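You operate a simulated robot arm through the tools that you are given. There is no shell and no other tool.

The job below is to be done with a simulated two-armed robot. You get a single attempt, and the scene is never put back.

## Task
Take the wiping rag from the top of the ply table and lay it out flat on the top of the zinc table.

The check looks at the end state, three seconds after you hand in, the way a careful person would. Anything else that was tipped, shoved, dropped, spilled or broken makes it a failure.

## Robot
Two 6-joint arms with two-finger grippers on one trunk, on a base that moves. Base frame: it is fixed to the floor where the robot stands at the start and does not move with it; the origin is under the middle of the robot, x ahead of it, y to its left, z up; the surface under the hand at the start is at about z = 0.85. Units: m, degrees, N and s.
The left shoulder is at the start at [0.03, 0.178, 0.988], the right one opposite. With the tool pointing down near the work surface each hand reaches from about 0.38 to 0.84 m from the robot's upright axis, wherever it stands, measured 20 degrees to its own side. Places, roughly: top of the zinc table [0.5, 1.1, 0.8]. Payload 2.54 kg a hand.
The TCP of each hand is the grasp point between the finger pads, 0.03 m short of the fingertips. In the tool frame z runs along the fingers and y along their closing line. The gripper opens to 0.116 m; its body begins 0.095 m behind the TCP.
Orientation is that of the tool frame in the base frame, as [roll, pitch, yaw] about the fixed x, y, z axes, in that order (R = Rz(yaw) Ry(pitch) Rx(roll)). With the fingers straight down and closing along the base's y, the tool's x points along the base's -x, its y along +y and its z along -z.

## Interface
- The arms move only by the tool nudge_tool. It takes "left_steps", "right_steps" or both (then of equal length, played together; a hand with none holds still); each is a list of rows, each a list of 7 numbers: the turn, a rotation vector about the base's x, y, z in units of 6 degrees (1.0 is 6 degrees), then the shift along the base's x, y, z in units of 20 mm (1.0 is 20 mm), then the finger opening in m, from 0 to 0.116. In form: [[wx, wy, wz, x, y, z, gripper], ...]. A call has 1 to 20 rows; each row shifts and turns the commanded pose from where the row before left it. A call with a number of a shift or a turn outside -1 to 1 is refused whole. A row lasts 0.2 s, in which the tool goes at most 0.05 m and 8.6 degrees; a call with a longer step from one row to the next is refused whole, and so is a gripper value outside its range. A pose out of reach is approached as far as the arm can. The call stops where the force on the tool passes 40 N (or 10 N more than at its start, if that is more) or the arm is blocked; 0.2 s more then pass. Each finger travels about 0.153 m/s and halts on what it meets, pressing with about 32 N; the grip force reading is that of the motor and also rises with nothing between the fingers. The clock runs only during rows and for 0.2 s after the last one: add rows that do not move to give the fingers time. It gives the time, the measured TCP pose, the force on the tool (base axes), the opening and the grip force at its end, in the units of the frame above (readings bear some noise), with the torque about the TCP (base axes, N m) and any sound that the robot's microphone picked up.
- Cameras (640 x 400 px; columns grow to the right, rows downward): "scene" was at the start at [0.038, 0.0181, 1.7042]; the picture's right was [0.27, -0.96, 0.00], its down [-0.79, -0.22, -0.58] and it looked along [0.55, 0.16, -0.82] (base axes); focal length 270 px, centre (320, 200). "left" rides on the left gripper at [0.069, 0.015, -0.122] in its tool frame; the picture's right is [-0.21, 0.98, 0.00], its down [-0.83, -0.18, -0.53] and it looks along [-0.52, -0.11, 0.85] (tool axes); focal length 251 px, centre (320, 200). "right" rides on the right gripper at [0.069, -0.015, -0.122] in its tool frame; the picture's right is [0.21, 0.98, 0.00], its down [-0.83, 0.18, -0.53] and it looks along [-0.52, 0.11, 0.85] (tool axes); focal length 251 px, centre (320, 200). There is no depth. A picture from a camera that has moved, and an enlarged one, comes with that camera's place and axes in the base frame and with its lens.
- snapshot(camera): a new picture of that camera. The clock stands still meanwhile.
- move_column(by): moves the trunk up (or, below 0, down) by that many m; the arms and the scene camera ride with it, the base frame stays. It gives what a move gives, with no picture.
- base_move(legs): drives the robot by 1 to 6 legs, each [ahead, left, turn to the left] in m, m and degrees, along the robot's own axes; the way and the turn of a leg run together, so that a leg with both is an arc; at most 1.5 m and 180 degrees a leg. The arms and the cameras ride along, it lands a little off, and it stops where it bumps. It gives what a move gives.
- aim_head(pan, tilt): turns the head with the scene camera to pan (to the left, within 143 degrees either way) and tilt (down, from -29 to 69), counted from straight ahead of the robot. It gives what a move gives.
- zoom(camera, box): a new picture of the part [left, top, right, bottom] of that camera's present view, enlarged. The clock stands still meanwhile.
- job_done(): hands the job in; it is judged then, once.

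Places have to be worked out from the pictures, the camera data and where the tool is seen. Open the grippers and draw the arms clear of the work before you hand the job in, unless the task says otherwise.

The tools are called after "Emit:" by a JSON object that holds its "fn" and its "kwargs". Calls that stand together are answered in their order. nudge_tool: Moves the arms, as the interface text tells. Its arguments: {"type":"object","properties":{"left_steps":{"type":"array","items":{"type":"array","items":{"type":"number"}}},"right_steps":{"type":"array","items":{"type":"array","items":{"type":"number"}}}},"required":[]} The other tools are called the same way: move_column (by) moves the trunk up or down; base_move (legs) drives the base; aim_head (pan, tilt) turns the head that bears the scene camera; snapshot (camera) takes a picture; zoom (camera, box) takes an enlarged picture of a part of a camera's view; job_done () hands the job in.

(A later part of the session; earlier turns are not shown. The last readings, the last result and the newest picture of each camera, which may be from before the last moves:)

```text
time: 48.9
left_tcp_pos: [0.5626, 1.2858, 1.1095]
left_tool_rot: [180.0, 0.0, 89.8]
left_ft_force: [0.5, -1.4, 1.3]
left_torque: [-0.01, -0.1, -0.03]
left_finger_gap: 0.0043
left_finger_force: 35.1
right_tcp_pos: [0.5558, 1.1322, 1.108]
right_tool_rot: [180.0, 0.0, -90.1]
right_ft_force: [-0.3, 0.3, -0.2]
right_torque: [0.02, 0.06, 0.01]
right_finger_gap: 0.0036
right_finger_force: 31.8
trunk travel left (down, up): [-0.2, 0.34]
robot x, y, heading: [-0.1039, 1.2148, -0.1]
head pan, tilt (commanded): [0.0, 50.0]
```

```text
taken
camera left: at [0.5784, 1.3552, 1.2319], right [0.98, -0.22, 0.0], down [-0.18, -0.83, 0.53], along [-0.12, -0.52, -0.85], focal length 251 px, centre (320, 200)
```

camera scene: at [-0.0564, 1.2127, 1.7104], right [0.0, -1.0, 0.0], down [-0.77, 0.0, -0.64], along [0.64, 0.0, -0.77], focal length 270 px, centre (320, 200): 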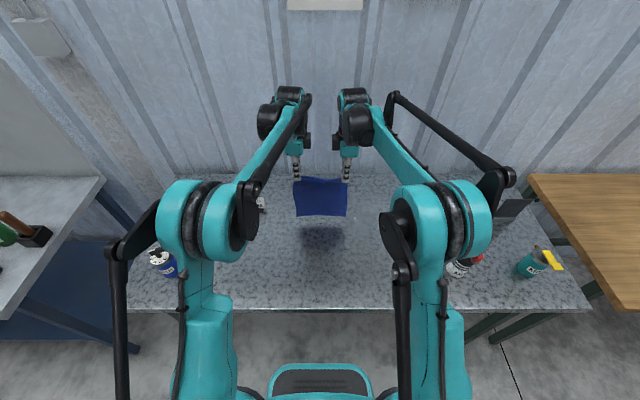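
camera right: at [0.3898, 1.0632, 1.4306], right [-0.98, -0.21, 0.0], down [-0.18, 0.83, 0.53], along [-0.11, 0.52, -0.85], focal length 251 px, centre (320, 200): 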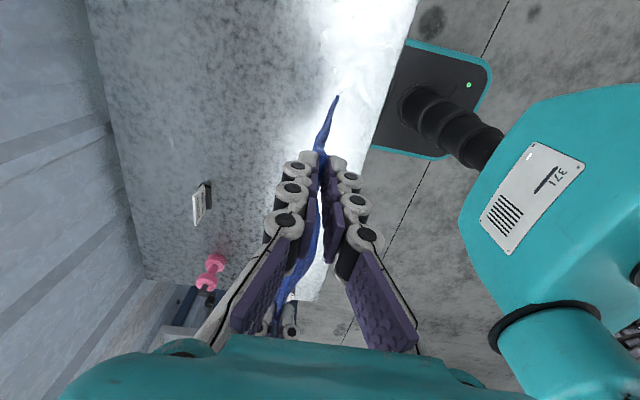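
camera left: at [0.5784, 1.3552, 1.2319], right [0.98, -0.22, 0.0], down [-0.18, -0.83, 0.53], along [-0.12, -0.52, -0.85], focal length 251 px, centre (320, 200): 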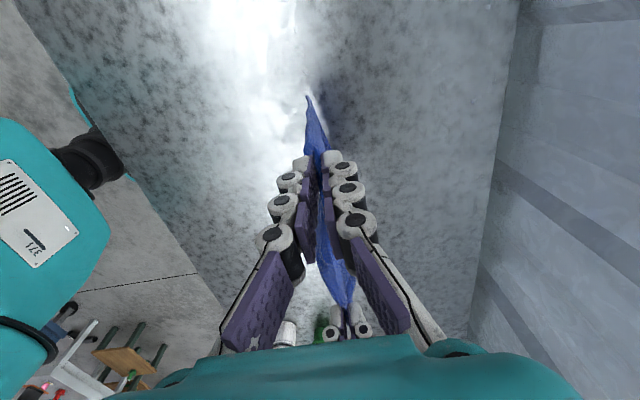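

The lower edge is at z≈0.88, straight below the hands. I lower 8 cm until it just meets the zinc, then check.

Emit:
{"fn": "nudge_tool", "kwargs": {"left_steps": [[0, 0, 0, 0, 0, -0.5, 0], [0, 0, 0, 0, 0, -0.5, 0], [0, 0, 0, 0, 0, -0.5, 0], [0, 0, 0, 0, 0, -0.5, 0], [0, 0, 0, 0, 0, -0.5, 0], [0, 0, 0, 0, 0, -0.5, 0], [0, 0, 0, 0, 0, -0.5, 0], [0, 0, 0, 0, 0, -0.4, 0]], "right_steps": [[0, 0, 0, 0, 0, -0.5, 0], [0, 0, 0, 0, 0, -0.5, 0], [0, 0, 0, 0, 0, -0.5, 0], [0, 0, 0, 0, 0, -0.5, 0], [0, 0, 0, 0, 0, -0.5, 0], [0, 0, 0, 0, 0, -0.5, 0], [0, 0, 0, 0, 0, -0.5, 0], [0, 0, 0, 0, 0, -0.4, 0]]}}

Emit:
{"fn": "zoom", "kwargs": {"camera": "scene", "box": [240, 140, 400, 240]}}

Emit:
{"fn": "snapshot", "kwargs": {"camera": "left"}}

```text
time: 50.7
left_tcp_pos: [0.5635, 1.2856, 1.0291]
left_tool_rot: [179.9, 0.1, 89.9]
left_ft_force: [0.1, -0.1, -0.8]
left_torque: [-0.02, -0.04, 0.02]
left_finger_gap: 0.0039
left_finger_force: 33.6
right_tcp_pos: [0.5555, 1.1321, 1.0298]
right_tool_rot: [180.0, -0.1, -90.1]
right_ft_force: [-0.4, -0.2, 1.0]
right_torque: [0.03, 0.05, 0.02]
right_finger_gap: 0.0035
right_finger_force: 31.6
trunk travel left (down, up): [-0.2, 0.34]
robot x, y, heading: [-0.1023, 1.2156, -0.1]
head pan, tilt (commanded): [0.0, 50.0]
```

```text
4.00 times, centred on (320, 190) of scene
camera zoom: at [-0.0563, 1.2127, 1.7104], right [0.0, -1.0, 0.0], down [-0.77, 0.0, -0.64], along [0.64, 0.0, -0.77], focal length 1082 px, centre (320, 240)
```

zoom: 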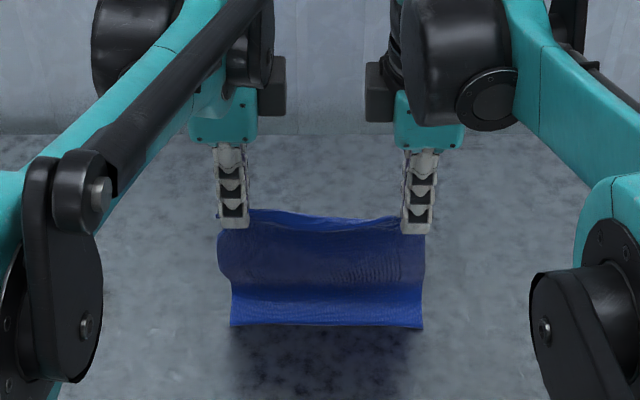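

```text
taken
camera left: at [0.5785, 1.3553, 1.1529], right [0.98, -0.22, 0.0], down [-0.18, -0.83, 0.53], along [-0.12, -0.52, -0.85], focal length 251 px, centre (320, 200)
```

left: 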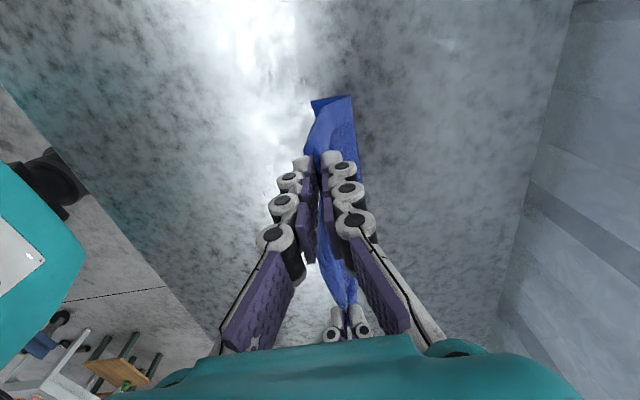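

The cloth bulges forward and its lower edge curls toward the robot, so laying it from near to far suits it better. I raise 6 cm and bring the hands back to x≈0.375 to start there.

Emit:
{"fn": "nudge_tool", "kwargs": {"left_steps": [[0, 0, 0, 0, 0, 0.6, 0], [0, 0, 0, 0, 0, 0.9, 0], [0, 0, 0, 0, 0, 0.9, 0], [0, 0, 0, -0.3, 0, 0.6, 0], [0, 0, 0, -0.6, 0, 0, 0], [0, 0, 0, -0.8, 0, 0, 0], [0, 0, 0, -0.8, 0, 0, 0], [0, 0, 0, -0.8, 0, 0, 0], [0, 0, 0, -0.8, 0, 0, 0], [0, 0, 0, -0.8, 0, 0, 0], [0, 0, 0, -0.8, 0, 0, 0], [0, 0, 0, -0.8, 0, 0, 0], [0, 0, 0, -0.8, 0, 0, 0], [0, 0, 0, -0.8, 0, 0, 0], [0, 0, 0, -0.6, 0, 0, 0], [0, 0, 0, -0.4, 0, 0, 0], [0, 0, 0, -0.2, 0, 0, 0], [0, 0, 0, 0, 0, 0, 0], [0, 0, 0, 0, 0, 0, 0], [0, 0, 0, 0, 0, 0, 0]], "right_steps": [[0, 0, 0, 0, 0, 0.6, 0], [0, 0, 0, 0, 0, 0.9, 0], [0, 0, 0, 0, 0, 0.9, 0], [0, 0, 0, -0.3, 0, 0.6, 0], [0, 0, 0, -0.6, 0, 0, 0], [0, 0, 0, -0.8, 0, 0, 0], [0, 0, 0, -0.8, 0, 0, 0], [0, 0, 0, -0.8, 0, 0, 0], [0, 0, 0, -0.8, 0, 0, 0], [0, 0, 0, -0.8, 0, 0, 0], [0, 0, 0, -0.8, 0, 0, 0], [0, 0, 0, -0.8, 0, 0, 0], [0, 0, 0, -0.8, 0, 0, 0], [0, 0, 0, -0.8, 0, 0, 0], [0, 0, 0, -0.6, 0, 0, 0], [0, 0, 0, -0.4, 0, 0, 0], [0, 0, 0, -0.2, 0, 0, 0], [0, 0, 0, 0, 0, 0, 0], [0, 0, 0, 0, 0, 0, 0], [0, 0, 0, 0, 0, 0, 0]]}}

Emit:
{"fn": "zoom", "kwargs": {"camera": "scene", "box": [220, 150, 420, 275]}}

Emit:
{"fn": "snapshot", "kwargs": {"camera": "left"}}

Emit:
{"fn": "snapshot", "kwargs": {"camera": "right"}}

```text
time: 54.9
left_tcp_pos: [0.3771, 1.2869, 1.0909]
left_tool_rot: [179.9, 0.0, 90.0]
left_ft_force: [0.4, -0.3, -0.3]
left_torque: [-0.03, -0.05, -0.02]
left_finger_gap: 0.0036
left_finger_force: 29.8
right_tcp_pos: [0.369, 1.1323, 1.0915]
right_tool_rot: [-180.0, 0.0, -90.1]
right_ft_force: [-0.3, 1.8, 0.2]
right_torque: [0.02, 0.01, 0.04]
right_finger_gap: 0.0038
right_finger_force: 31.9
trunk travel left (down, up): [-0.2, 0.34]
robot x, y, heading: [-0.1002, 1.2152, -0.0]
head pan, tilt (commanded): [0.0, 50.0]
```

```text
3.20 times, centred on (320, 212) of scene
camera zoom: at [-0.0566, 1.2127, 1.7104], right [0.0, -1.0, 0.0], down [-0.77, 0.0, -0.64], along [0.64, 0.0, -0.77], focal length 865 px, centre (320, 160)
```

zoom: 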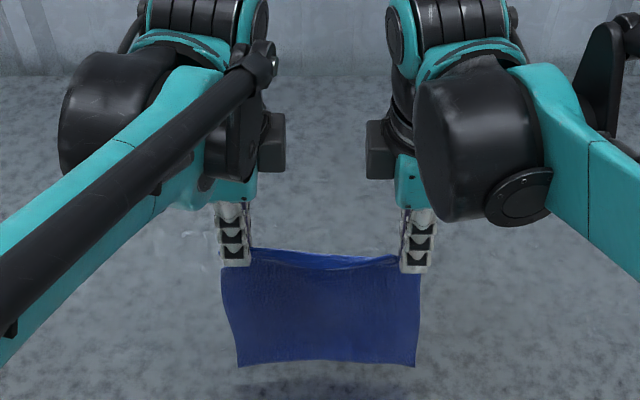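

```text
taken
camera left: at [0.3923, 1.3559, 1.2133], right [0.98, -0.22, 0.0], down [-0.18, -0.83, 0.53], along [-0.12, -0.52, -0.85], focal length 251 px, centre (320, 200)
```

left: 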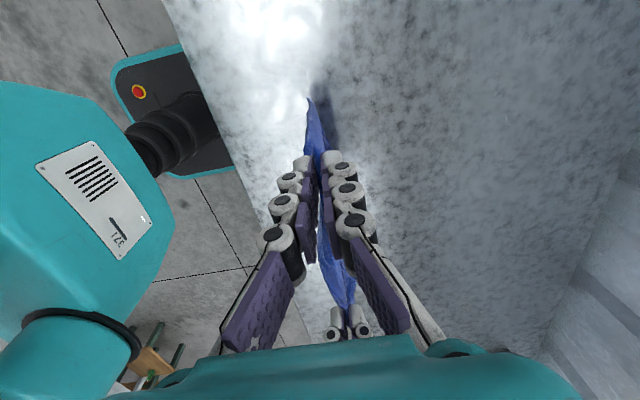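

```text
taken
camera right: at [0.3861, 1.0626, 1.2125], right [-0.98, -0.21, 0.0], down [-0.18, 0.83, 0.53], along [-0.11, 0.52, -0.85], focal length 251 px, centre (320, 200)
```

right: 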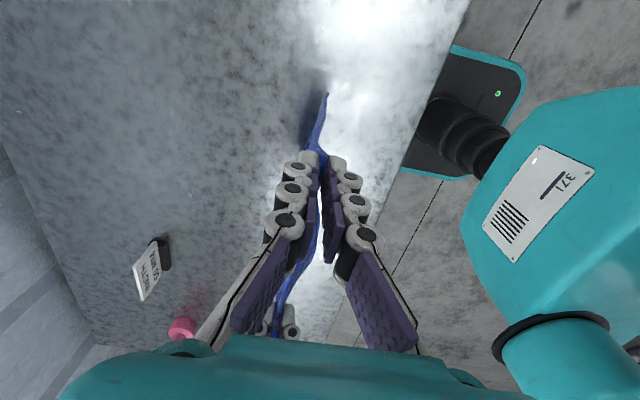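

The rag hangs over x≈0.36, well inside the table's front edge. I lower it to contact and start moving forward and down so it lays from the near edge outward.

Emit:
{"fn": "nudge_tool", "kwargs": {"left_steps": [[0, 0, 0, 0, 0, -0.5, 0], [0, 0, 0, 0, 0, -0.5, 0], [0, 0, 0, 0, 0, -0.5, 0], [0, 0, 0, 0, 0, -0.5, 0], [0, 0, 0, 0, 0, -0.45, 0], [0, 0, 0, 0.5, 0, -0.3, 0], [0, 0, 0, 0.5, 0, -0.3, 0], [0, 0, 0, 0.5, 0, -0.25, 0], [0, 0, 0, 0.5, 0, -0.25, 0], [0, 0, 0, 0.5, 0, -0.25, 0], [0, 0, 0, 0.5, 0, -0.33, 0], [0, 0, 0, 0.5, 0, -0.33, 0], [0, 0, 0, 0.5, 0, -0.34, 0]], "right_steps": [[0, 0, 0, 0, 0, -0.5, 0], [0, 0, 0, 0, 0, -0.5, 0], [0, 0, 0, 0, 0, -0.5, 0], [0, 0, 0, 0, 0, -0.5, 0], [0, 0, 0, 0, 0, -0.45, 0], [0, 0, 0, 0.5, 0, -0.3, 0], [0, 0, 0, 0.5, 0, -0.3, 0], [0, 0, 0, 0.5, 0, -0.25, 0], [0, 0, 0, 0.5, 0, -0.25, 0], [0, 0, 0, 0.5, 0, -0.25, 0], [0, 0, 0, 0.5, 0, -0.33, 0], [0, 0, 0, 0.5, 0, -0.33, 0], [0, 0, 0, 0.5, 0, -0.34, 0]]}}

Emit:
{"fn": "zoom", "kwargs": {"camera": "scene", "box": [220, 150, 420, 275]}}

Emit:
{"fn": "snapshot", "kwargs": {"camera": "left"}}

Emit:
{"fn": "snapshot", "kwargs": {"camera": "right"}}

```text
time: 57.7
left_tcp_pos: [0.4572, 1.2863, 0.9948]
left_tool_rot: [179.9, 0.0, 89.9]
left_ft_force: [1.1, -0.6, 1.5]
left_torque: [-0.05, -0.01, 0.06]
left_finger_gap: 0.0028
left_finger_force: 31.6
right_tcp_pos: [0.4503, 1.1334, 0.9941]
right_tool_rot: [-180.0, 0.0, -90.0]
right_ft_force: [-0.1, 0.4, 0.3]
right_torque: [0.0, 0.05, 0.06]
right_finger_gap: 0.0036
right_finger_force: 32.8
trunk travel left (down, up): [-0.2, 0.34]
robot x, y, heading: [-0.1028, 1.2183, -0.1]
head pan, tilt (commanded): [0.0, 50.0]
```

```text
3.20 times, centred on (320, 212) of scene
camera zoom: at [-0.0553, 1.2127, 1.7103], right [0.0, -1.0, 0.0], down [-0.77, 0.0, -0.64], along [0.64, 0.0, -0.77], focal length 865 px, centre (320, 160)
```

zoom: 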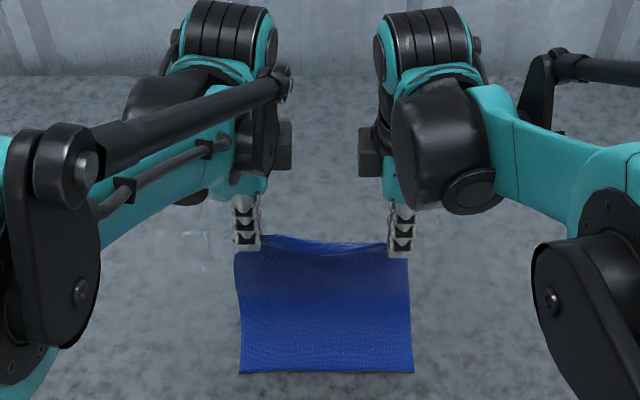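

```text
taken
camera left: at [0.4732, 1.3553, 1.1174], right [0.98, -0.22, 0.0], down [-0.18, -0.83, 0.53], along [-0.12, -0.52, -0.85], focal length 251 px, centre (320, 200)
```

left: 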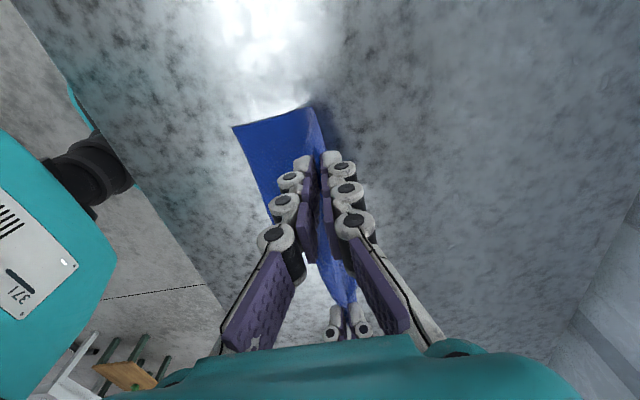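

```text
taken
camera right: at [0.4667, 1.0633, 1.1159], right [-0.98, -0.21, 0.0], down [-0.18, 0.83, 0.53], along [-0.11, 0.52, -0.85], focal length 251 px, centre (320, 200)
```

right: 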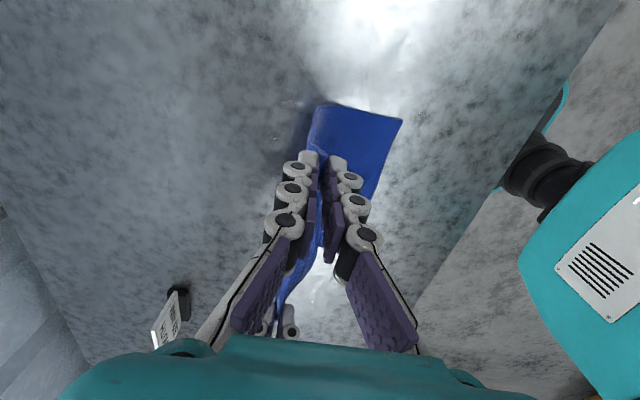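

The near part lies flat from x≈0.344 and the rest hangs with some slack. I continue forward and down along the arc.

Emit:
{"fn": "nudge_tool", "kwargs": {"left_steps": [[0, 0, 0, 0.367, 0, -0.5, 0], [0, 0, 0, 0.367, 0, -0.5, 0], [0, 0, 0, 0.367, 0, -0.5, 0], [0, 0, 0, 0.333, 0, -0.5, 0], [0, 0, 0, 0.333, 0, -0.5, 0], [0, 0, 0, 0.333, 0, -0.5, 0], [0, 0, 0, 0.283, 0, -0.5, 0], [0, 0, 0, 0.283, 0, -0.5, 0], [0, 0, 0, 0.283, 0, -0.5, 0], [0, 0, 0, 0.233, 0, -0.5, 0], [0, 0, 0, 0.233, 0, -0.5, 0], [0, 0, 0, 0.233, 0, -0.5, 0]], "right_steps": [[0, 0, 0, 0.367, 0, -0.5, 0], [0, 0, 0, 0.367, 0, -0.5, 0], [0, 0, 0, 0.367, 0, -0.5, 0], [0, 0, 0, 0.333, 0, -0.5, 0], [0, 0, 0, 0.333, 0, -0.5, 0], [0, 0, 0, 0.333, 0, -0.5, 0], [0, 0, 0, 0.283, 0, -0.5, 0], [0, 0, 0, 0.283, 0, -0.5, 0], [0, 0, 0, 0.283, 0, -0.5, 0], [0, 0, 0, 0.233, 0, -0.5, 0], [0, 0, 0, 0.233, 0, -0.5, 0], [0, 0, 0, 0.233, 0, -0.5, 0]]}}

Emit:
{"fn": "zoom", "kwargs": {"camera": "scene", "box": [220, 150, 420, 275]}}

Emit:
{"fn": "snapshot", "kwargs": {"camera": "left"}}

Emit:
{"fn": "snapshot", "kwargs": {"camera": "right"}}

```text
time: 60.4
left_tcp_pos: [0.5274, 1.2863, 0.883]
left_tool_rot: [179.7, 0.0, 89.9]
left_ft_force: [-4.0, -0.5, 32.7]
left_torque: [0.03, 0.12, -0.02]
left_finger_gap: 0.0043
left_finger_force: 31.9
right_tcp_pos: [0.5186, 1.1341, 0.882]
right_tool_rot: [-179.6, 0.0, -90.1]
right_ft_force: [-3.6, 0.1, 34.2]
right_torque: [0.03, -0.08, 0.07]
right_finger_gap: 0.0036
right_finger_force: 32.2
trunk travel left (down, up): [-0.2, 0.34]
robot x, y, heading: [-0.1032, 1.217, -0.2]
head pan, tilt (commanded): [0.0, 50.0]
stopped in row 12 (right hand): the force on the tool passed its limit at 42 N (the readings are from after the stop); the commanded pose is now the measured one
```

```text
3.20 times, centred on (320, 212) of scene
camera zoom: at [-0.065, 1.2128, 1.7115], right [0.0, -1.0, 0.0], down [-0.76, 0.0, -0.65], along [0.65, 0.0, -0.76], focal length 865 px, centre (320, 160)
```

zoom: 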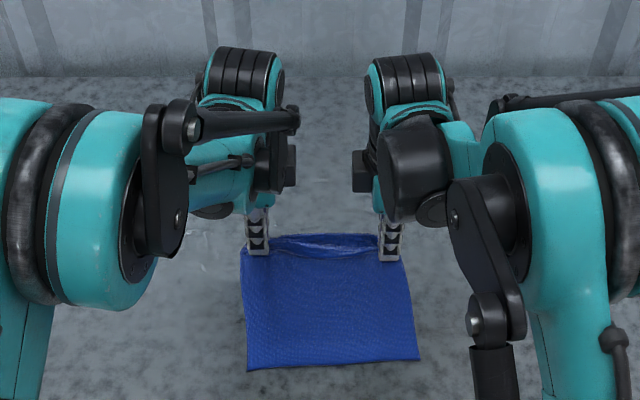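

```text
taken
camera left: at [0.5411, 1.3551, 1.0054], right [0.98, -0.22, 0.01], down [-0.19, -0.83, 0.53], along [-0.11, -0.52, -0.85], focal length 251 px, centre (320, 200)
```

left: 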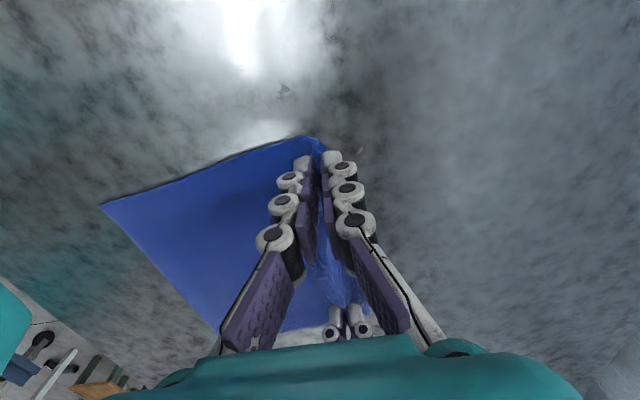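

```text
taken
camera right: at [0.534, 1.0635, 1.0042], right [-0.98, -0.21, -0.01], down [-0.18, 0.83, 0.53], along [-0.11, 0.52, -0.85], focal length 251 px, centre (320, 200)
```

right: 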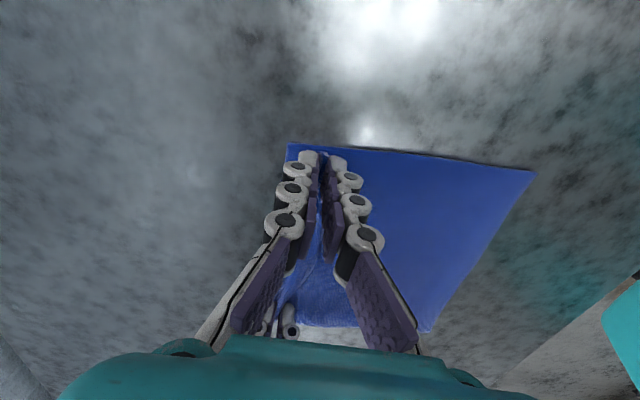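

The zinc surface turns out to be at z≈0.852, so the fingertips reached it with about 5 cm of slack still in the rag. I lift 6 mm and draw forward 4 cm to take out the slack.

Emit:
{"fn": "nudge_tool", "kwargs": {"left_steps": [[0, 0, 0, 0, 0, 0.3, 0], [0, 0, 0, 0.3, 0, 0, 0], [0, 0, 0, 0.3, 0, 0, 0], [0, 0, 0, 0.3, 0, 0, 0], [0, 0, 0, 0.3, 0, 0, 0], [0, 0, 0, 0.3, 0, 0, 0], [0, 0, 0, 0, 0, 0, 0]], "right_steps": [[0, 0, 0, 0, 0, 0.3, 0], [0, 0, 0, 0.3, 0, 0, 0], [0, 0, 0, 0.3, 0, 0, 0], [0, 0, 0, 0.35, 0, 0, 0], [0, 0, 0, 0.35, 0, 0, 0], [0, 0, 0, 0.4, 0, 0, 0], [0, 0, 0, 0, 0, 0, 0]]}}

Emit:
{"fn": "zoom", "kwargs": {"camera": "scene", "box": [220, 150, 420, 275]}}

Emit:
{"fn": "snapshot", "kwargs": {"camera": "left"}}

Emit:
{"fn": "snapshot", "kwargs": {"camera": "right"}}

```text
time: 62.0
left_tcp_pos: [0.5598, 1.2858, 0.8845]
left_tool_rot: [179.9, 0.0, 90.0]
left_ft_force: [-1.2, -1.0, 5.5]
left_torque: [-0.02, 0.06, 0.02]
left_finger_gap: 0.0039
left_finger_force: 32.0
right_tcp_pos: [0.5564, 1.1333, 0.8841]
right_tool_rot: [-179.8, 0.0, -90.0]
right_ft_force: [-1.3, 0.7, 10.1]
right_torque: [0.06, 0.03, 0.03]
right_finger_gap: 0.0038
right_finger_force: 32.4
trunk travel left (down, up): [-0.2, 0.34]
robot x, y, heading: [-0.1024, 1.216, -0.1]
head pan, tilt (commanded): [0.0, 50.0]
```

```text
3.20 times, centred on (320, 212) of scene
camera zoom: at [-0.0585, 1.2128, 1.7105], right [0.0, -1.0, 0.0], down [-0.77, 0.0, -0.64], along [0.64, 0.0, -0.77], focal length 865 px, centre (320, 160)
```

zoom: 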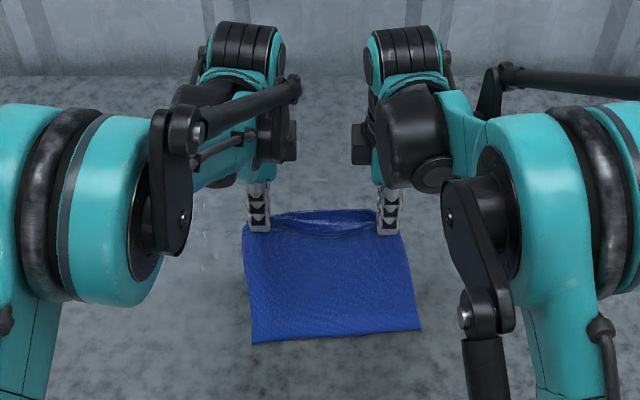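

```text
taken
camera left: at [0.5751, 1.3547, 1.0071], right [0.98, -0.22, 0.0], down [-0.18, -0.83, 0.53], along [-0.11, -0.52, -0.85], focal length 251 px, centre (320, 200)
```

left: 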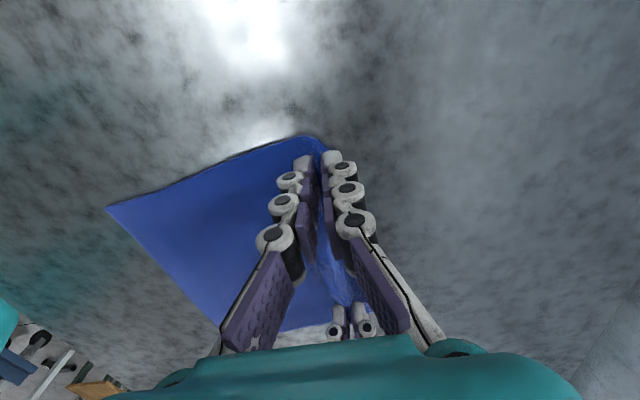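

```text
taken
camera right: at [0.5716, 1.0635, 1.0052], right [-0.98, -0.21, 0.0], down [-0.18, 0.83, 0.53], along [-0.11, 0.52, -0.85], focal length 251 px, centre (320, 200)
```

right: 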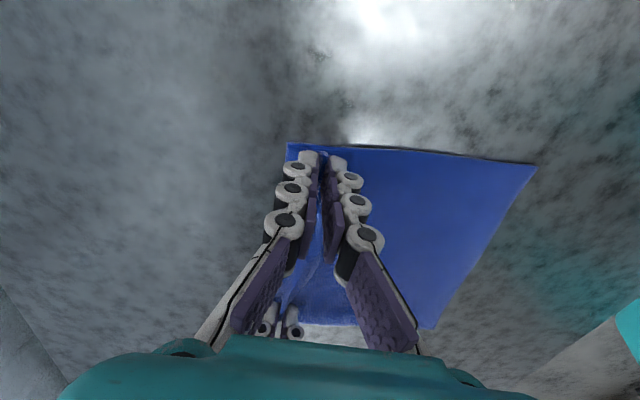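

The rag slid along as one piece: its far end is doubled back about 2.5 cm under the fingertips (fold near x≈0.58). I lift 4 cm to unroll that fold, then go forward and down over it.

Emit:
{"fn": "nudge_tool", "kwargs": {"left_steps": [[0, 0, 0, 0.05, 0, 0.5, 0], [0, 0, 0, 0.1, 0, 0.5, 0], [0, 0, 0, 0.1, 0, 0.5, 0], [0, 0, 0, 0.15, 0, 0.5, 0], [0, 0, 0, 0.1, 0, 0, 0]], "right_steps": [[0, 0, 0, 0.05, 0, 0.5, 0], [0, 0, 0, 0.15, 0, 0.5, 0], [0, 0, 0, 0.2, 0, 0.5, 0], [0, 0, 0, 0.2, 0, 0.5, 0], [0, 0, 0, 0.1, 0, 0, 0]]}}

Emit:
{"fn": "zoom", "kwargs": {"camera": "scene", "box": [220, 150, 420, 275]}}

Emit:
{"fn": "snapshot", "kwargs": {"camera": "left"}}

Emit:
{"fn": "snapshot", "kwargs": {"camera": "right"}}

```text
time: 63.2
left_tcp_pos: [0.5711, 1.287, 0.9242]
left_tool_rot: [-180.0, 0.0, 89.9]
left_ft_force: [-0.2, -0.8, -0.8]
left_torque: [-0.04, -0.05, 0.05]
left_finger_gap: 0.0038
left_finger_force: 31.9
right_tcp_pos: [0.5703, 1.1325, 0.9224]
right_tool_rot: [-179.9, 0.0, -90.1]
right_ft_force: [0.2, 0.2, -0.7]
right_torque: [-0.01, 0.01, 0.02]
right_finger_gap: 0.004
right_finger_force: 31.5
trunk travel left (down, up): [-0.2, 0.34]
robot x, y, heading: [-0.1042, 1.2135, -0.2]
head pan, tilt (commanded): [0.0, 50.0]
```

```text
3.20 times, centred on (320, 212) of scene
camera zoom: at [-0.0559, 1.2127, 1.7103], right [0.0, -1.0, 0.0], down [-0.77, 0.0, -0.64], along [0.64, 0.0, -0.77], focal length 865 px, centre (320, 160)
```

zoom: 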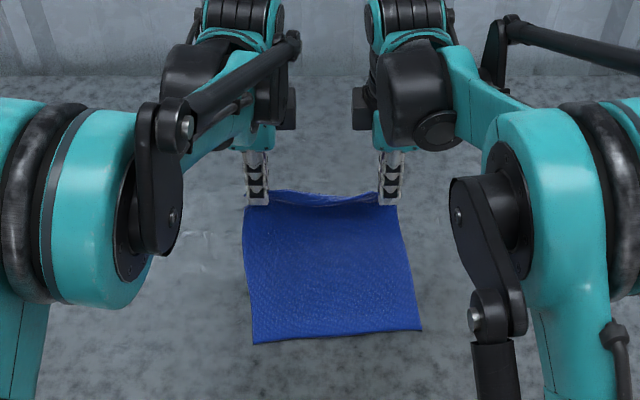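

```text
taken
camera left: at [0.5862, 1.3549, 1.0459], right [0.98, -0.22, 0.0], down [-0.18, -0.83, 0.53], along [-0.11, -0.52, -0.85], focal length 251 px, centre (320, 200)
```

left: 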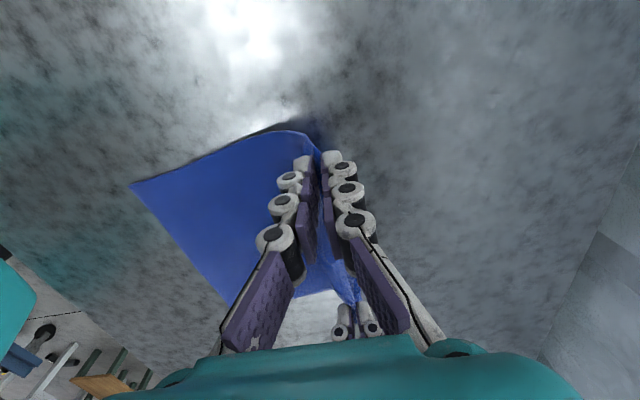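

```text
taken
camera right: at [0.5873, 1.0635, 1.0446], right [-0.98, -0.21, 0.0], down [-0.18, 0.83, 0.53], along [-0.11, 0.52, -0.85], focal length 251 px, centre (320, 200)
```

right: 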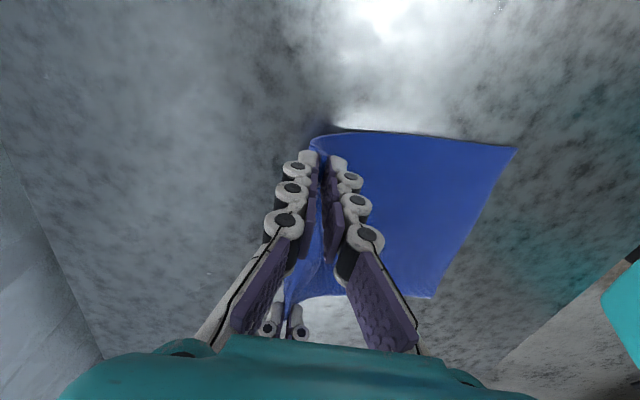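

The fold has unrolled and the rag now rises smoothly to the fingers. I move forward until it's nearly straight, then lower along the arc.

Emit:
{"fn": "nudge_tool", "kwargs": {"left_steps": [[0, 0, 0, 0.3, 0, 0, 0], [0, 0, 0, 0.3, 0, 0, 0], [0, 0, 0, 0.3, 0, 0, 0], [0, 0, 0, 0.3, 0, 0, 0], [0, 0, 0, 0.1, 0, -0.3, 0], [0, 0, 0, 0.1, 0, -0.3, 0], [0, 0, 0, 0.08, 0, -0.3, 0], [0, 0, 0, 0.05, 0, -0.3, 0], [0, 0, 0, 0.03, 0, -0.3, 0], [0, 0, 0, 0, 0, -0.3, 0]], "right_steps": [[0, 0, 0, 0.45, 0, 0, 0], [0, 0, 0, 0.45, 0, 0, 0], [0, 0, 0, 0.5, 0, 0, 0], [0, 0, 0, 0.5, 0, 0, 0], [0, 0, 0, 0.15, 0, -0.3, 0], [0, 0, 0, 0.1, 0, -0.3, 0], [0, 0, 0, 0.08, 0, -0.3, 0], [0, 0, 0, 0.05, 0, -0.3, 0], [0, 0, 0, 0.03, 0, -0.3, 0], [0, 0, 0, 0, 0, -0.25, 0]]}}

Emit:
{"fn": "zoom", "kwargs": {"camera": "scene", "box": [220, 150, 420, 275]}}

Emit:
{"fn": "snapshot", "kwargs": {"camera": "left"}}

Emit:
{"fn": "snapshot", "kwargs": {"camera": "right"}}

```text
time: 65.4
left_tcp_pos: [0.6018, 1.286, 0.8874]
left_tool_rot: [179.9, 0.0, 89.9]
left_ft_force: [0.3, -0.6, 0.4]
left_torque: [0.0, 0.01, 0.03]
left_finger_gap: 0.0042
left_finger_force: 32.5
right_tcp_pos: [0.616, 1.1331, 0.8883]
right_tool_rot: [-179.9, -0.1, -90.1]
right_ft_force: [0.3, 1.3, 2.0]
right_torque: [0.08, 0.04, -0.02]
right_finger_gap: 0.0046
right_finger_force: 31.5
trunk travel left (down, up): [-0.2, 0.34]
robot x, y, heading: [-0.1042, 1.2162, -0.3]
head pan, tilt (commanded): [0.0, 50.0]
```

```text
3.20 times, centred on (320, 212) of scene
camera zoom: at [-0.0568, 1.2127, 1.7104], right [0.0, -1.0, 0.0], down [-0.77, 0.0, -0.64], along [0.64, 0.0, -0.77], focal length 865 px, centre (320, 160)
```

zoom: 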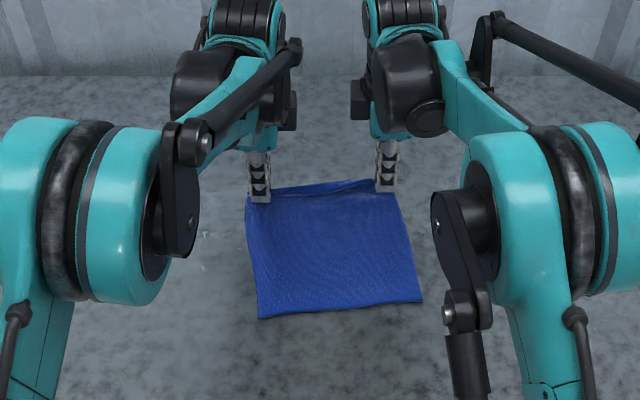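

```text
taken
camera left: at [0.617, 1.3553, 1.0102], right [0.98, -0.22, 0.0], down [-0.18, -0.83, 0.53], along [-0.11, -0.52, -0.85], focal length 251 px, centre (320, 200)
```

left: 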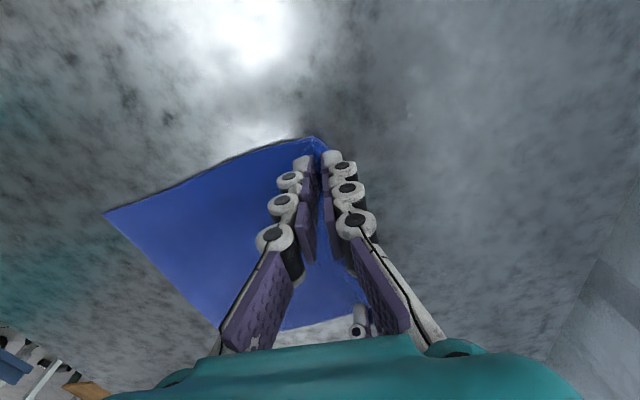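

```text
taken
camera right: at [0.6331, 1.0632, 1.0104], right [-0.98, -0.21, 0.0], down [-0.18, 0.83, 0.53], along [-0.11, 0.52, -0.85], focal length 251 px, centre (320, 200)
```

right: 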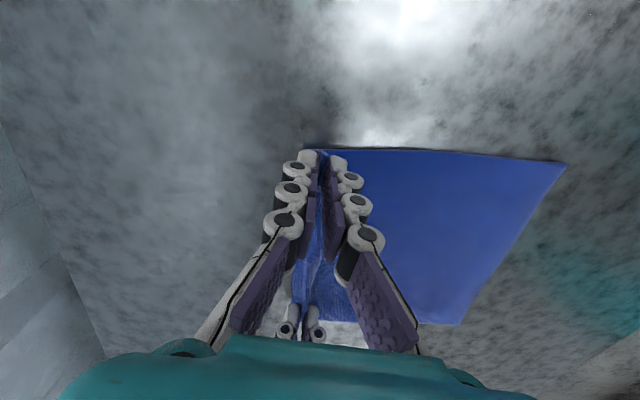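

The rag now lies nearly straight (near edge x≈0.43–0.45, hands at 0.60–0.62). I draw forward another 1.2 cm to take up the last slack, with the fingertips just off the surface.

Emit:
{"fn": "nudge_tool", "kwargs": {"left_steps": [[0, 0, 0, 0.2, 0, 0, 0], [0, 0, 0, 0.2, 0, 0, 0], [0, 0, 0, 0.2, 0, 0, 0], [0, 0, 0, 0, 0, 0, 0]], "right_steps": [[0, 0, 0, 0.2, 0, 0, 0], [0, 0, 0, 0.2, 0, 0, 0], [0, 0, 0, 0.2, 0, 0, 0], [0, 0, 0, 0, 0, 0, 0]]}}

Emit:
{"fn": "zoom", "kwargs": {"camera": "scene", "box": [240, 170, 400, 270]}}

Emit:
{"fn": "zoom", "kwargs": {"camera": "right", "box": [200, 100, 520, 300]}}

Emit:
{"fn": "zoom", "kwargs": {"camera": "left", "box": [120, 100, 440, 300]}}

```text
time: 66.4
left_tcp_pos: [0.6147, 1.2862, 0.8879]
left_tool_rot: [179.9, 0.0, 89.9]
left_ft_force: [0.2, -0.8, 1.1]
left_torque: [-0.02, -0.07, 0.02]
left_finger_gap: 0.004
left_finger_force: 32.0
right_tcp_pos: [0.6291, 1.132, 0.8879]
right_tool_rot: [-179.9, 0.0, -90.1]
right_ft_force: [-0.5, 1.8, 0.2]
right_torque: [0.06, 0.03, 0.03]
right_finger_gap: 0.0046
right_finger_force: 34.0
trunk travel left (down, up): [-0.2, 0.34]
robot x, y, heading: [-0.1024, 1.2138, -0.4]
head pan, tilt (commanded): [0.0, 50.0]
```

```text
4.00 times, centred on (320, 220) of scene
camera zoom: at [-0.057, 1.2128, 1.7104], right [0.0, -1.0, 0.0], down [-0.77, 0.0, -0.64], along [0.64, 0.0, -0.77], focal length 1082 px, centre (320, 120)
```

zoom: 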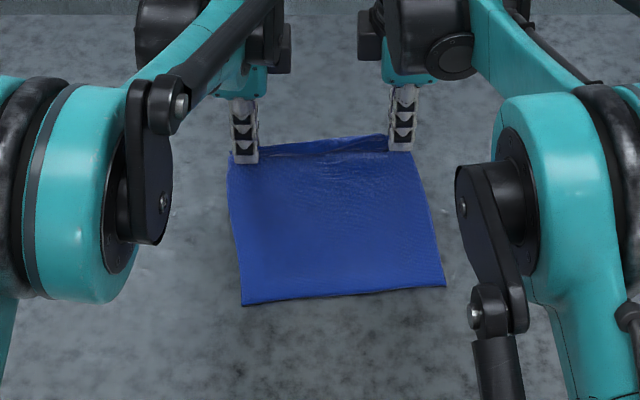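

```text
2.00 times, centred on (360, 200) of right
camera zoom: at [0.6451, 1.0635, 1.0101], right [-0.98, -0.21, 0.0], down [-0.18, 0.83, 0.53], along [-0.11, 0.52, -0.85], focal length 503 px, centre (240, 200)
```

zoom: 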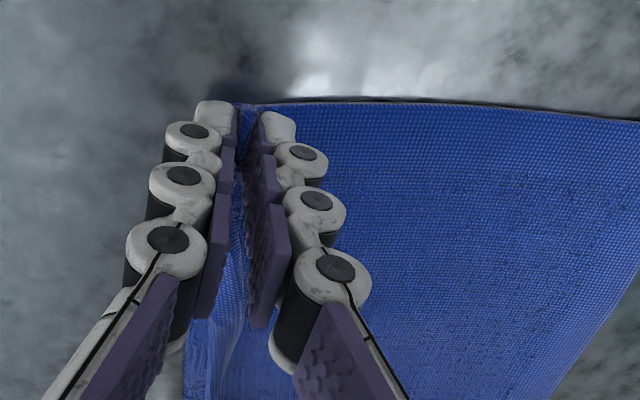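

```text
2.00 times, centred on (280, 200) of left
camera zoom: at [0.6289, 1.3553, 1.01], right [0.98, -0.22, 0.0], down [-0.18, -0.83, 0.53], along [-0.11, -0.52, -0.85], focal length 503 px, centre (400, 200)
```

zoom: 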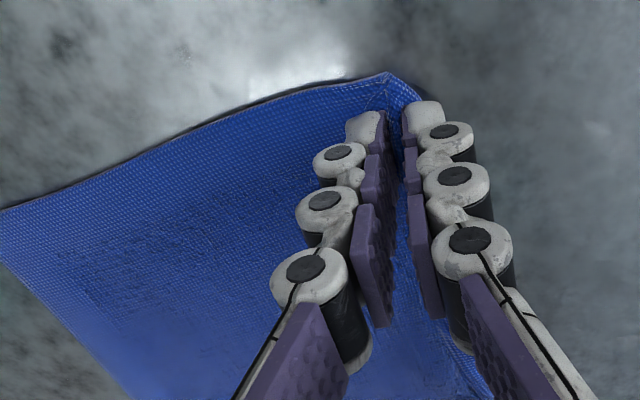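

The rag is spread with just the pinched far edge standing up between the pads. I open the fingers slowly to 3 cm and look before lifting.

Emit:
{"fn": "nudge_tool", "kwargs": {"left_steps": [[0, 0, 0, 0, 0, 0, 0.008], [0, 0, 0, 0, 0, 0, 0.014], [0, 0, 0, 0, 0, 0, 0.02], [0, 0, 0, 0, 0, 0, 0.026], [0, 0, 0, 0, 0, 0, 0.03], [0, 0, 0, 0, 0, 0, 0.03]], "right_steps": [[0, 0, 0, 0, 0, 0, 0.008], [0, 0, 0, 0, 0, 0, 0.014], [0, 0, 0, 0, 0, 0, 0.02], [0, 0, 0, 0, 0, 0, 0.026], [0, 0, 0, 0, 0, 0, 0.03], [0, 0, 0, 0, 0, 0, 0.03]]}}

Emit:
{"fn": "zoom", "kwargs": {"camera": "scene", "box": [240, 170, 400, 270]}}

Emit:
{"fn": "zoom", "kwargs": {"camera": "right", "box": [200, 100, 520, 300]}}

Emit:
{"fn": "zoom", "kwargs": {"camera": "left", "box": [120, 100, 440, 300]}}

```text
time: 67.8
left_tcp_pos: [0.6142, 1.2859, 0.8874]
left_tool_rot: [179.9, 0.1, 89.9]
left_ft_force: [0.9, -0.2, 1.8]
left_torque: [-0.01, -0.04, 0.02]
left_finger_gap: 0.0299
left_finger_force: 0.0
right_tcp_pos: [0.6304, 1.1327, 0.8871]
right_tool_rot: [-179.9, -0.1, -90.2]
right_ft_force: [0.4, 0.5, 1.0]
right_torque: [0.02, -0.01, -0.03]
right_finger_gap: 0.0302
right_finger_force: 0.1
trunk travel left (down, up): [-0.2, 0.34]
robot x, y, heading: [-0.1018, 1.2143, -0.1]
head pan, tilt (commanded): [0.0, 50.0]
```

```text
4.00 times, centred on (320, 220) of scene
camera zoom: at [-0.0565, 1.2127, 1.7104], right [0.0, -1.0, 0.0], down [-0.77, 0.0, -0.64], along [0.64, 0.0, -0.77], focal length 1082 px, centre (320, 120)
```

zoom: 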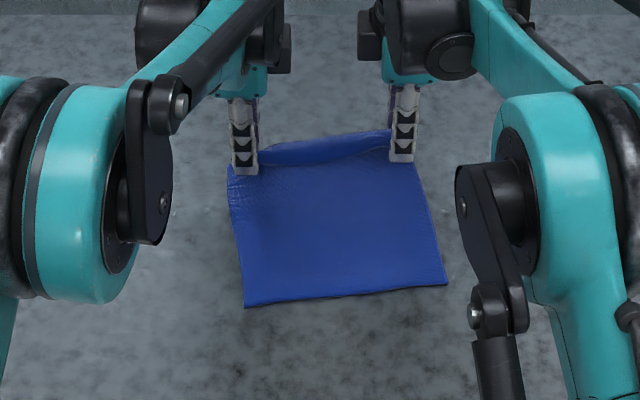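

```text
2.00 times, centred on (360, 200) of right
camera zoom: at [0.6453, 1.0635, 1.0099], right [-0.98, -0.21, 0.0], down [-0.18, 0.83, 0.53], along [-0.11, 0.52, -0.85], focal length 503 px, centre (240, 200)
```

zoom: 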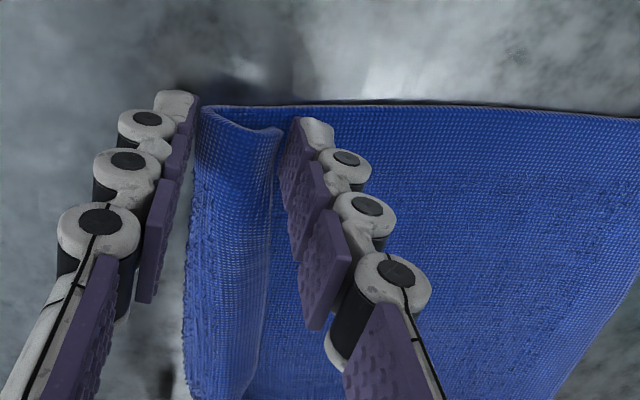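

```text
2.00 times, centred on (280, 200) of left
camera zoom: at [0.6292, 1.3552, 1.0097], right [0.98, -0.22, 0.0], down [-0.18, -0.83, 0.53], along [-0.11, -0.52, -0.85], focal length 503 px, centre (400, 200)
```

zoom: 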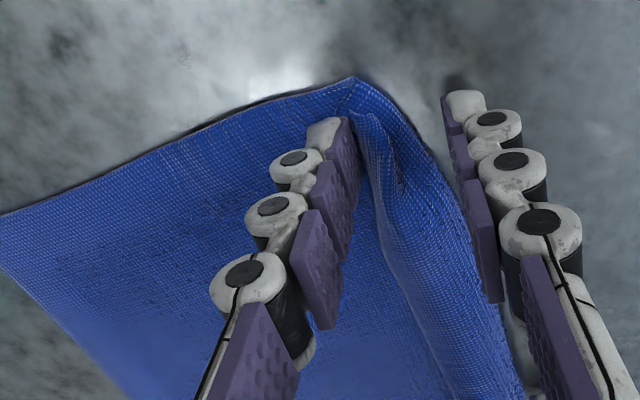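

The far edge is folded back toward the robot as a flap of about 2.5 cm (crease at x≈0.62–0.64, free edge near 0.606–0.62). The rear fingers stand on its inner side, so I open to 5 cm and push forward with them to stand the flap up.

Emit:
{"fn": "nudge_tool", "kwargs": {"left_steps": [[0, 0, 0, 0, 0, 0, 0.05], [0, 0, 0, 0.3, 0, 0, 0.05], [0, 0, 0, 0.3, 0, 0, 0.05], [0, 0, 0, 0.3, 0, 0, 0.05], [0, 0, 0, 0.3, 0, 0, 0.05], [0, 0, 0, 0.3, 0, 0, 0.05], [0, 0, 0, 0, 0, 0, 0.05]], "right_steps": [[0, 0, 0, 0, 0, 0, 0.05], [0, 0, 0, 0.3, 0, 0, 0.05], [0, 0, 0, 0.3, 0, 0, 0.05], [0, 0, 0, 0.3, 0, 0, 0.05], [0, 0, 0, 0.3, 0, 0, 0.05], [0, 0, 0, 0.3, 0, 0, 0.05], [0, 0, 0, 0, 0, 0, 0.05]]}}

Emit:
{"fn": "zoom", "kwargs": {"camera": "scene", "box": [240, 170, 400, 270]}}

Emit:
{"fn": "zoom", "kwargs": {"camera": "right", "box": [200, 100, 520, 300]}}

Emit:
{"fn": "zoom", "kwargs": {"camera": "left", "box": [120, 100, 440, 300]}}

```text
time: 69.4
left_tcp_pos: [0.644, 1.2853, 0.8871]
left_tool_rot: [179.9, 0.1, 89.9]
left_ft_force: [0.7, -0.3, 0.9]
left_torque: [-0.01, -0.01, 0.0]
left_finger_gap: 0.0502
left_finger_force: 0.1
right_tcp_pos: [0.6586, 1.1319, 0.8881]
right_tool_rot: [-179.9, 0.0, -90.1]
right_ft_force: [0.7, 0.6, -0.8]
right_torque: [0.02, -0.01, -0.01]
right_finger_gap: 0.0497
right_finger_force: 0.2
trunk travel left (down, up): [-0.2, 0.34]
robot x, y, heading: [-0.1009, 1.2114, -0.1]
head pan, tilt (commanded): [0.0, 50.0]
```

```text
4.00 times, centred on (320, 220) of scene
camera zoom: at [-0.0568, 1.2127, 1.7104], right [0.0, -1.0, 0.0], down [-0.77, 0.0, -0.64], along [0.64, 0.0, -0.77], focal length 1082 px, centre (320, 120)
```

zoom: 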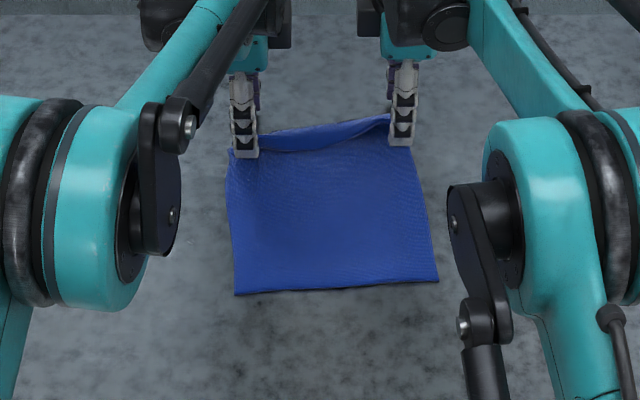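

```text
2.00 times, centred on (360, 200) of right
camera zoom: at [0.6751, 1.0633, 1.0101], right [-0.98, -0.21, 0.0], down [-0.18, 0.83, 0.53], along [-0.11, 0.52, -0.85], focal length 503 px, centre (240, 200)
```

zoom: 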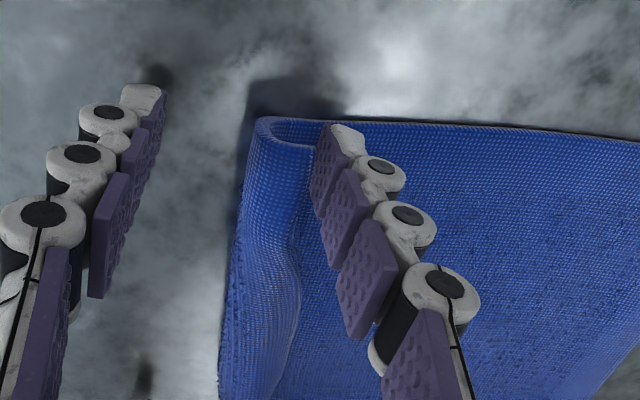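

```text
2.00 times, centred on (280, 200) of left
camera zoom: at [0.6595, 1.3553, 1.0102], right [0.98, -0.22, 0.0], down [-0.18, -0.83, 0.53], along [-0.11, -0.52, -0.85], focal length 503 px, centre (400, 200)
```

zoom: 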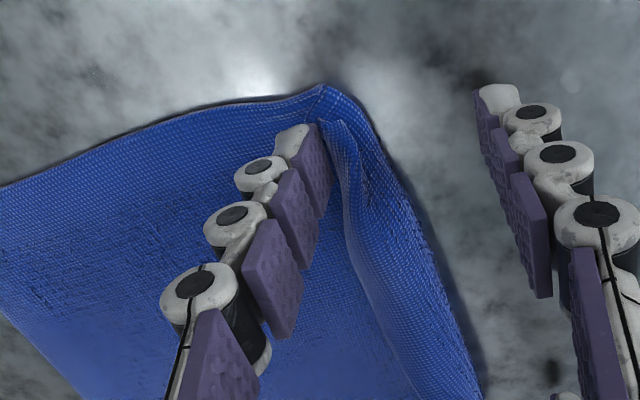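

The rag just slid 1 cm with the push and the flap stayed folded. Instead I'll re-grip the flap: back the hands slightly so the fingers meet about at the crease, and close slowly.

Emit:
{"fn": "nudge_tool", "kwargs": {"left_steps": [[0, 0, 0, -0.25, 0, 0, 0.05], [0, 0, 0, -0.25, 0, 0, 0.05], [0, 0, 0, 0, 0, 0, 0.042], [0, 0, 0, 0, 0, 0, 0.034], [0, 0, 0, 0, 0, 0, 0.026], [0, 0, 0, 0, 0, 0, 0.018], [0, 0, 0, 0, 0, 0, 0.01], [0, 0, 0, 0, 0, 0, 0.004], [0, 0, 0, 0, 0, 0, 0], [0, 0, 0, 0, 0, 0, 0]], "right_steps": [[0, 0, 0, -0.15, 0, 0, 0.05], [0, 0, 0, -0.15, 0, 0, 0.05], [0, 0, 0, 0, 0, 0, 0.042], [0, 0, 0, 0, 0, 0, 0.034], [0, 0, 0, 0, 0, 0, 0.026], [0, 0, 0, 0, 0, 0, 0.018], [0, 0, 0, 0, 0, 0, 0.01], [0, 0, 0, 0, 0, 0, 0.004], [0, 0, 0, 0, 0, 0, 0], [0, 0, 0, 0, 0, 0, 0]]}}

Emit:
{"fn": "zoom", "kwargs": {"camera": "scene", "box": [240, 170, 400, 270]}}

Emit:
{"fn": "zoom", "kwargs": {"camera": "right", "box": [200, 100, 520, 300]}}

Emit:
{"fn": "zoom", "kwargs": {"camera": "left", "box": [120, 100, 440, 300]}}

```text
time: 71.6
left_tcp_pos: [0.6338, 1.2855, 0.8864]
left_tool_rot: [179.9, 0.0, 89.9]
left_ft_force: [0.3, -0.3, 1.9]
left_torque: [0.03, 0.02, 0.0]
left_finger_gap: 0.0039
left_finger_force: 32.2
right_tcp_pos: [0.6525, 1.1322, 0.8888]
right_tool_rot: [-179.9, 0.1, -90.1]
right_ft_force: [0.2, 0.4, -0.6]
right_torque: [-0.03, 0.0, 0.01]
right_finger_gap: 0.0029
right_finger_force: 31.6
trunk travel left (down, up): [-0.2, 0.34]
robot x, y, heading: [-0.1, 1.2158, -0.2]
head pan, tilt (commanded): [0.0, 50.0]
```

```text
4.00 times, centred on (320, 220) of scene
camera zoom: at [-0.0565, 1.2128, 1.7104], right [0.0, -1.0, 0.0], down [-0.77, 0.0, -0.64], along [0.64, 0.0, -0.77], focal length 1082 px, centre (320, 120)
```

zoom: 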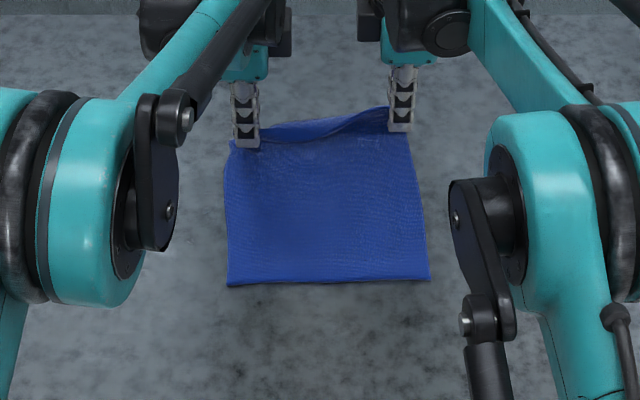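

```text
2.00 times, centred on (360, 200) of right
camera zoom: at [0.6691, 1.0633, 1.01], right [-0.98, -0.21, 0.0], down [-0.18, 0.83, 0.53], along [-0.11, 0.52, -0.85], focal length 503 px, centre (240, 200)
```

zoom: 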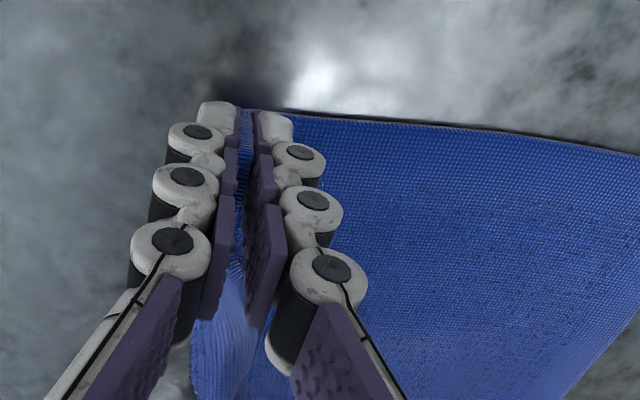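

```text
2.00 times, centred on (280, 200) of left
camera zoom: at [0.6494, 1.3548, 1.0099], right [0.98, -0.22, 0.0], down [-0.18, -0.83, 0.53], along [-0.11, -0.52, -0.85], focal length 503 px, centre (400, 200)
```

zoom: 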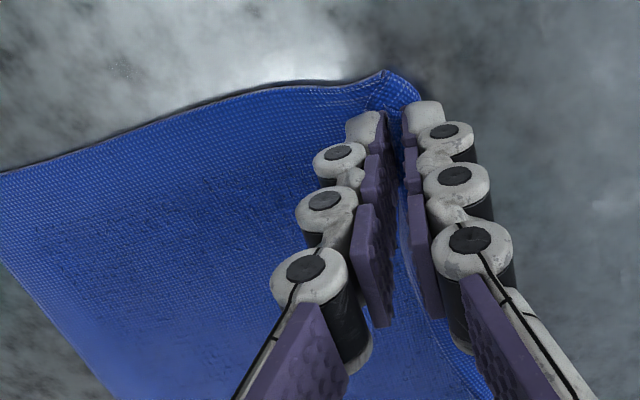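

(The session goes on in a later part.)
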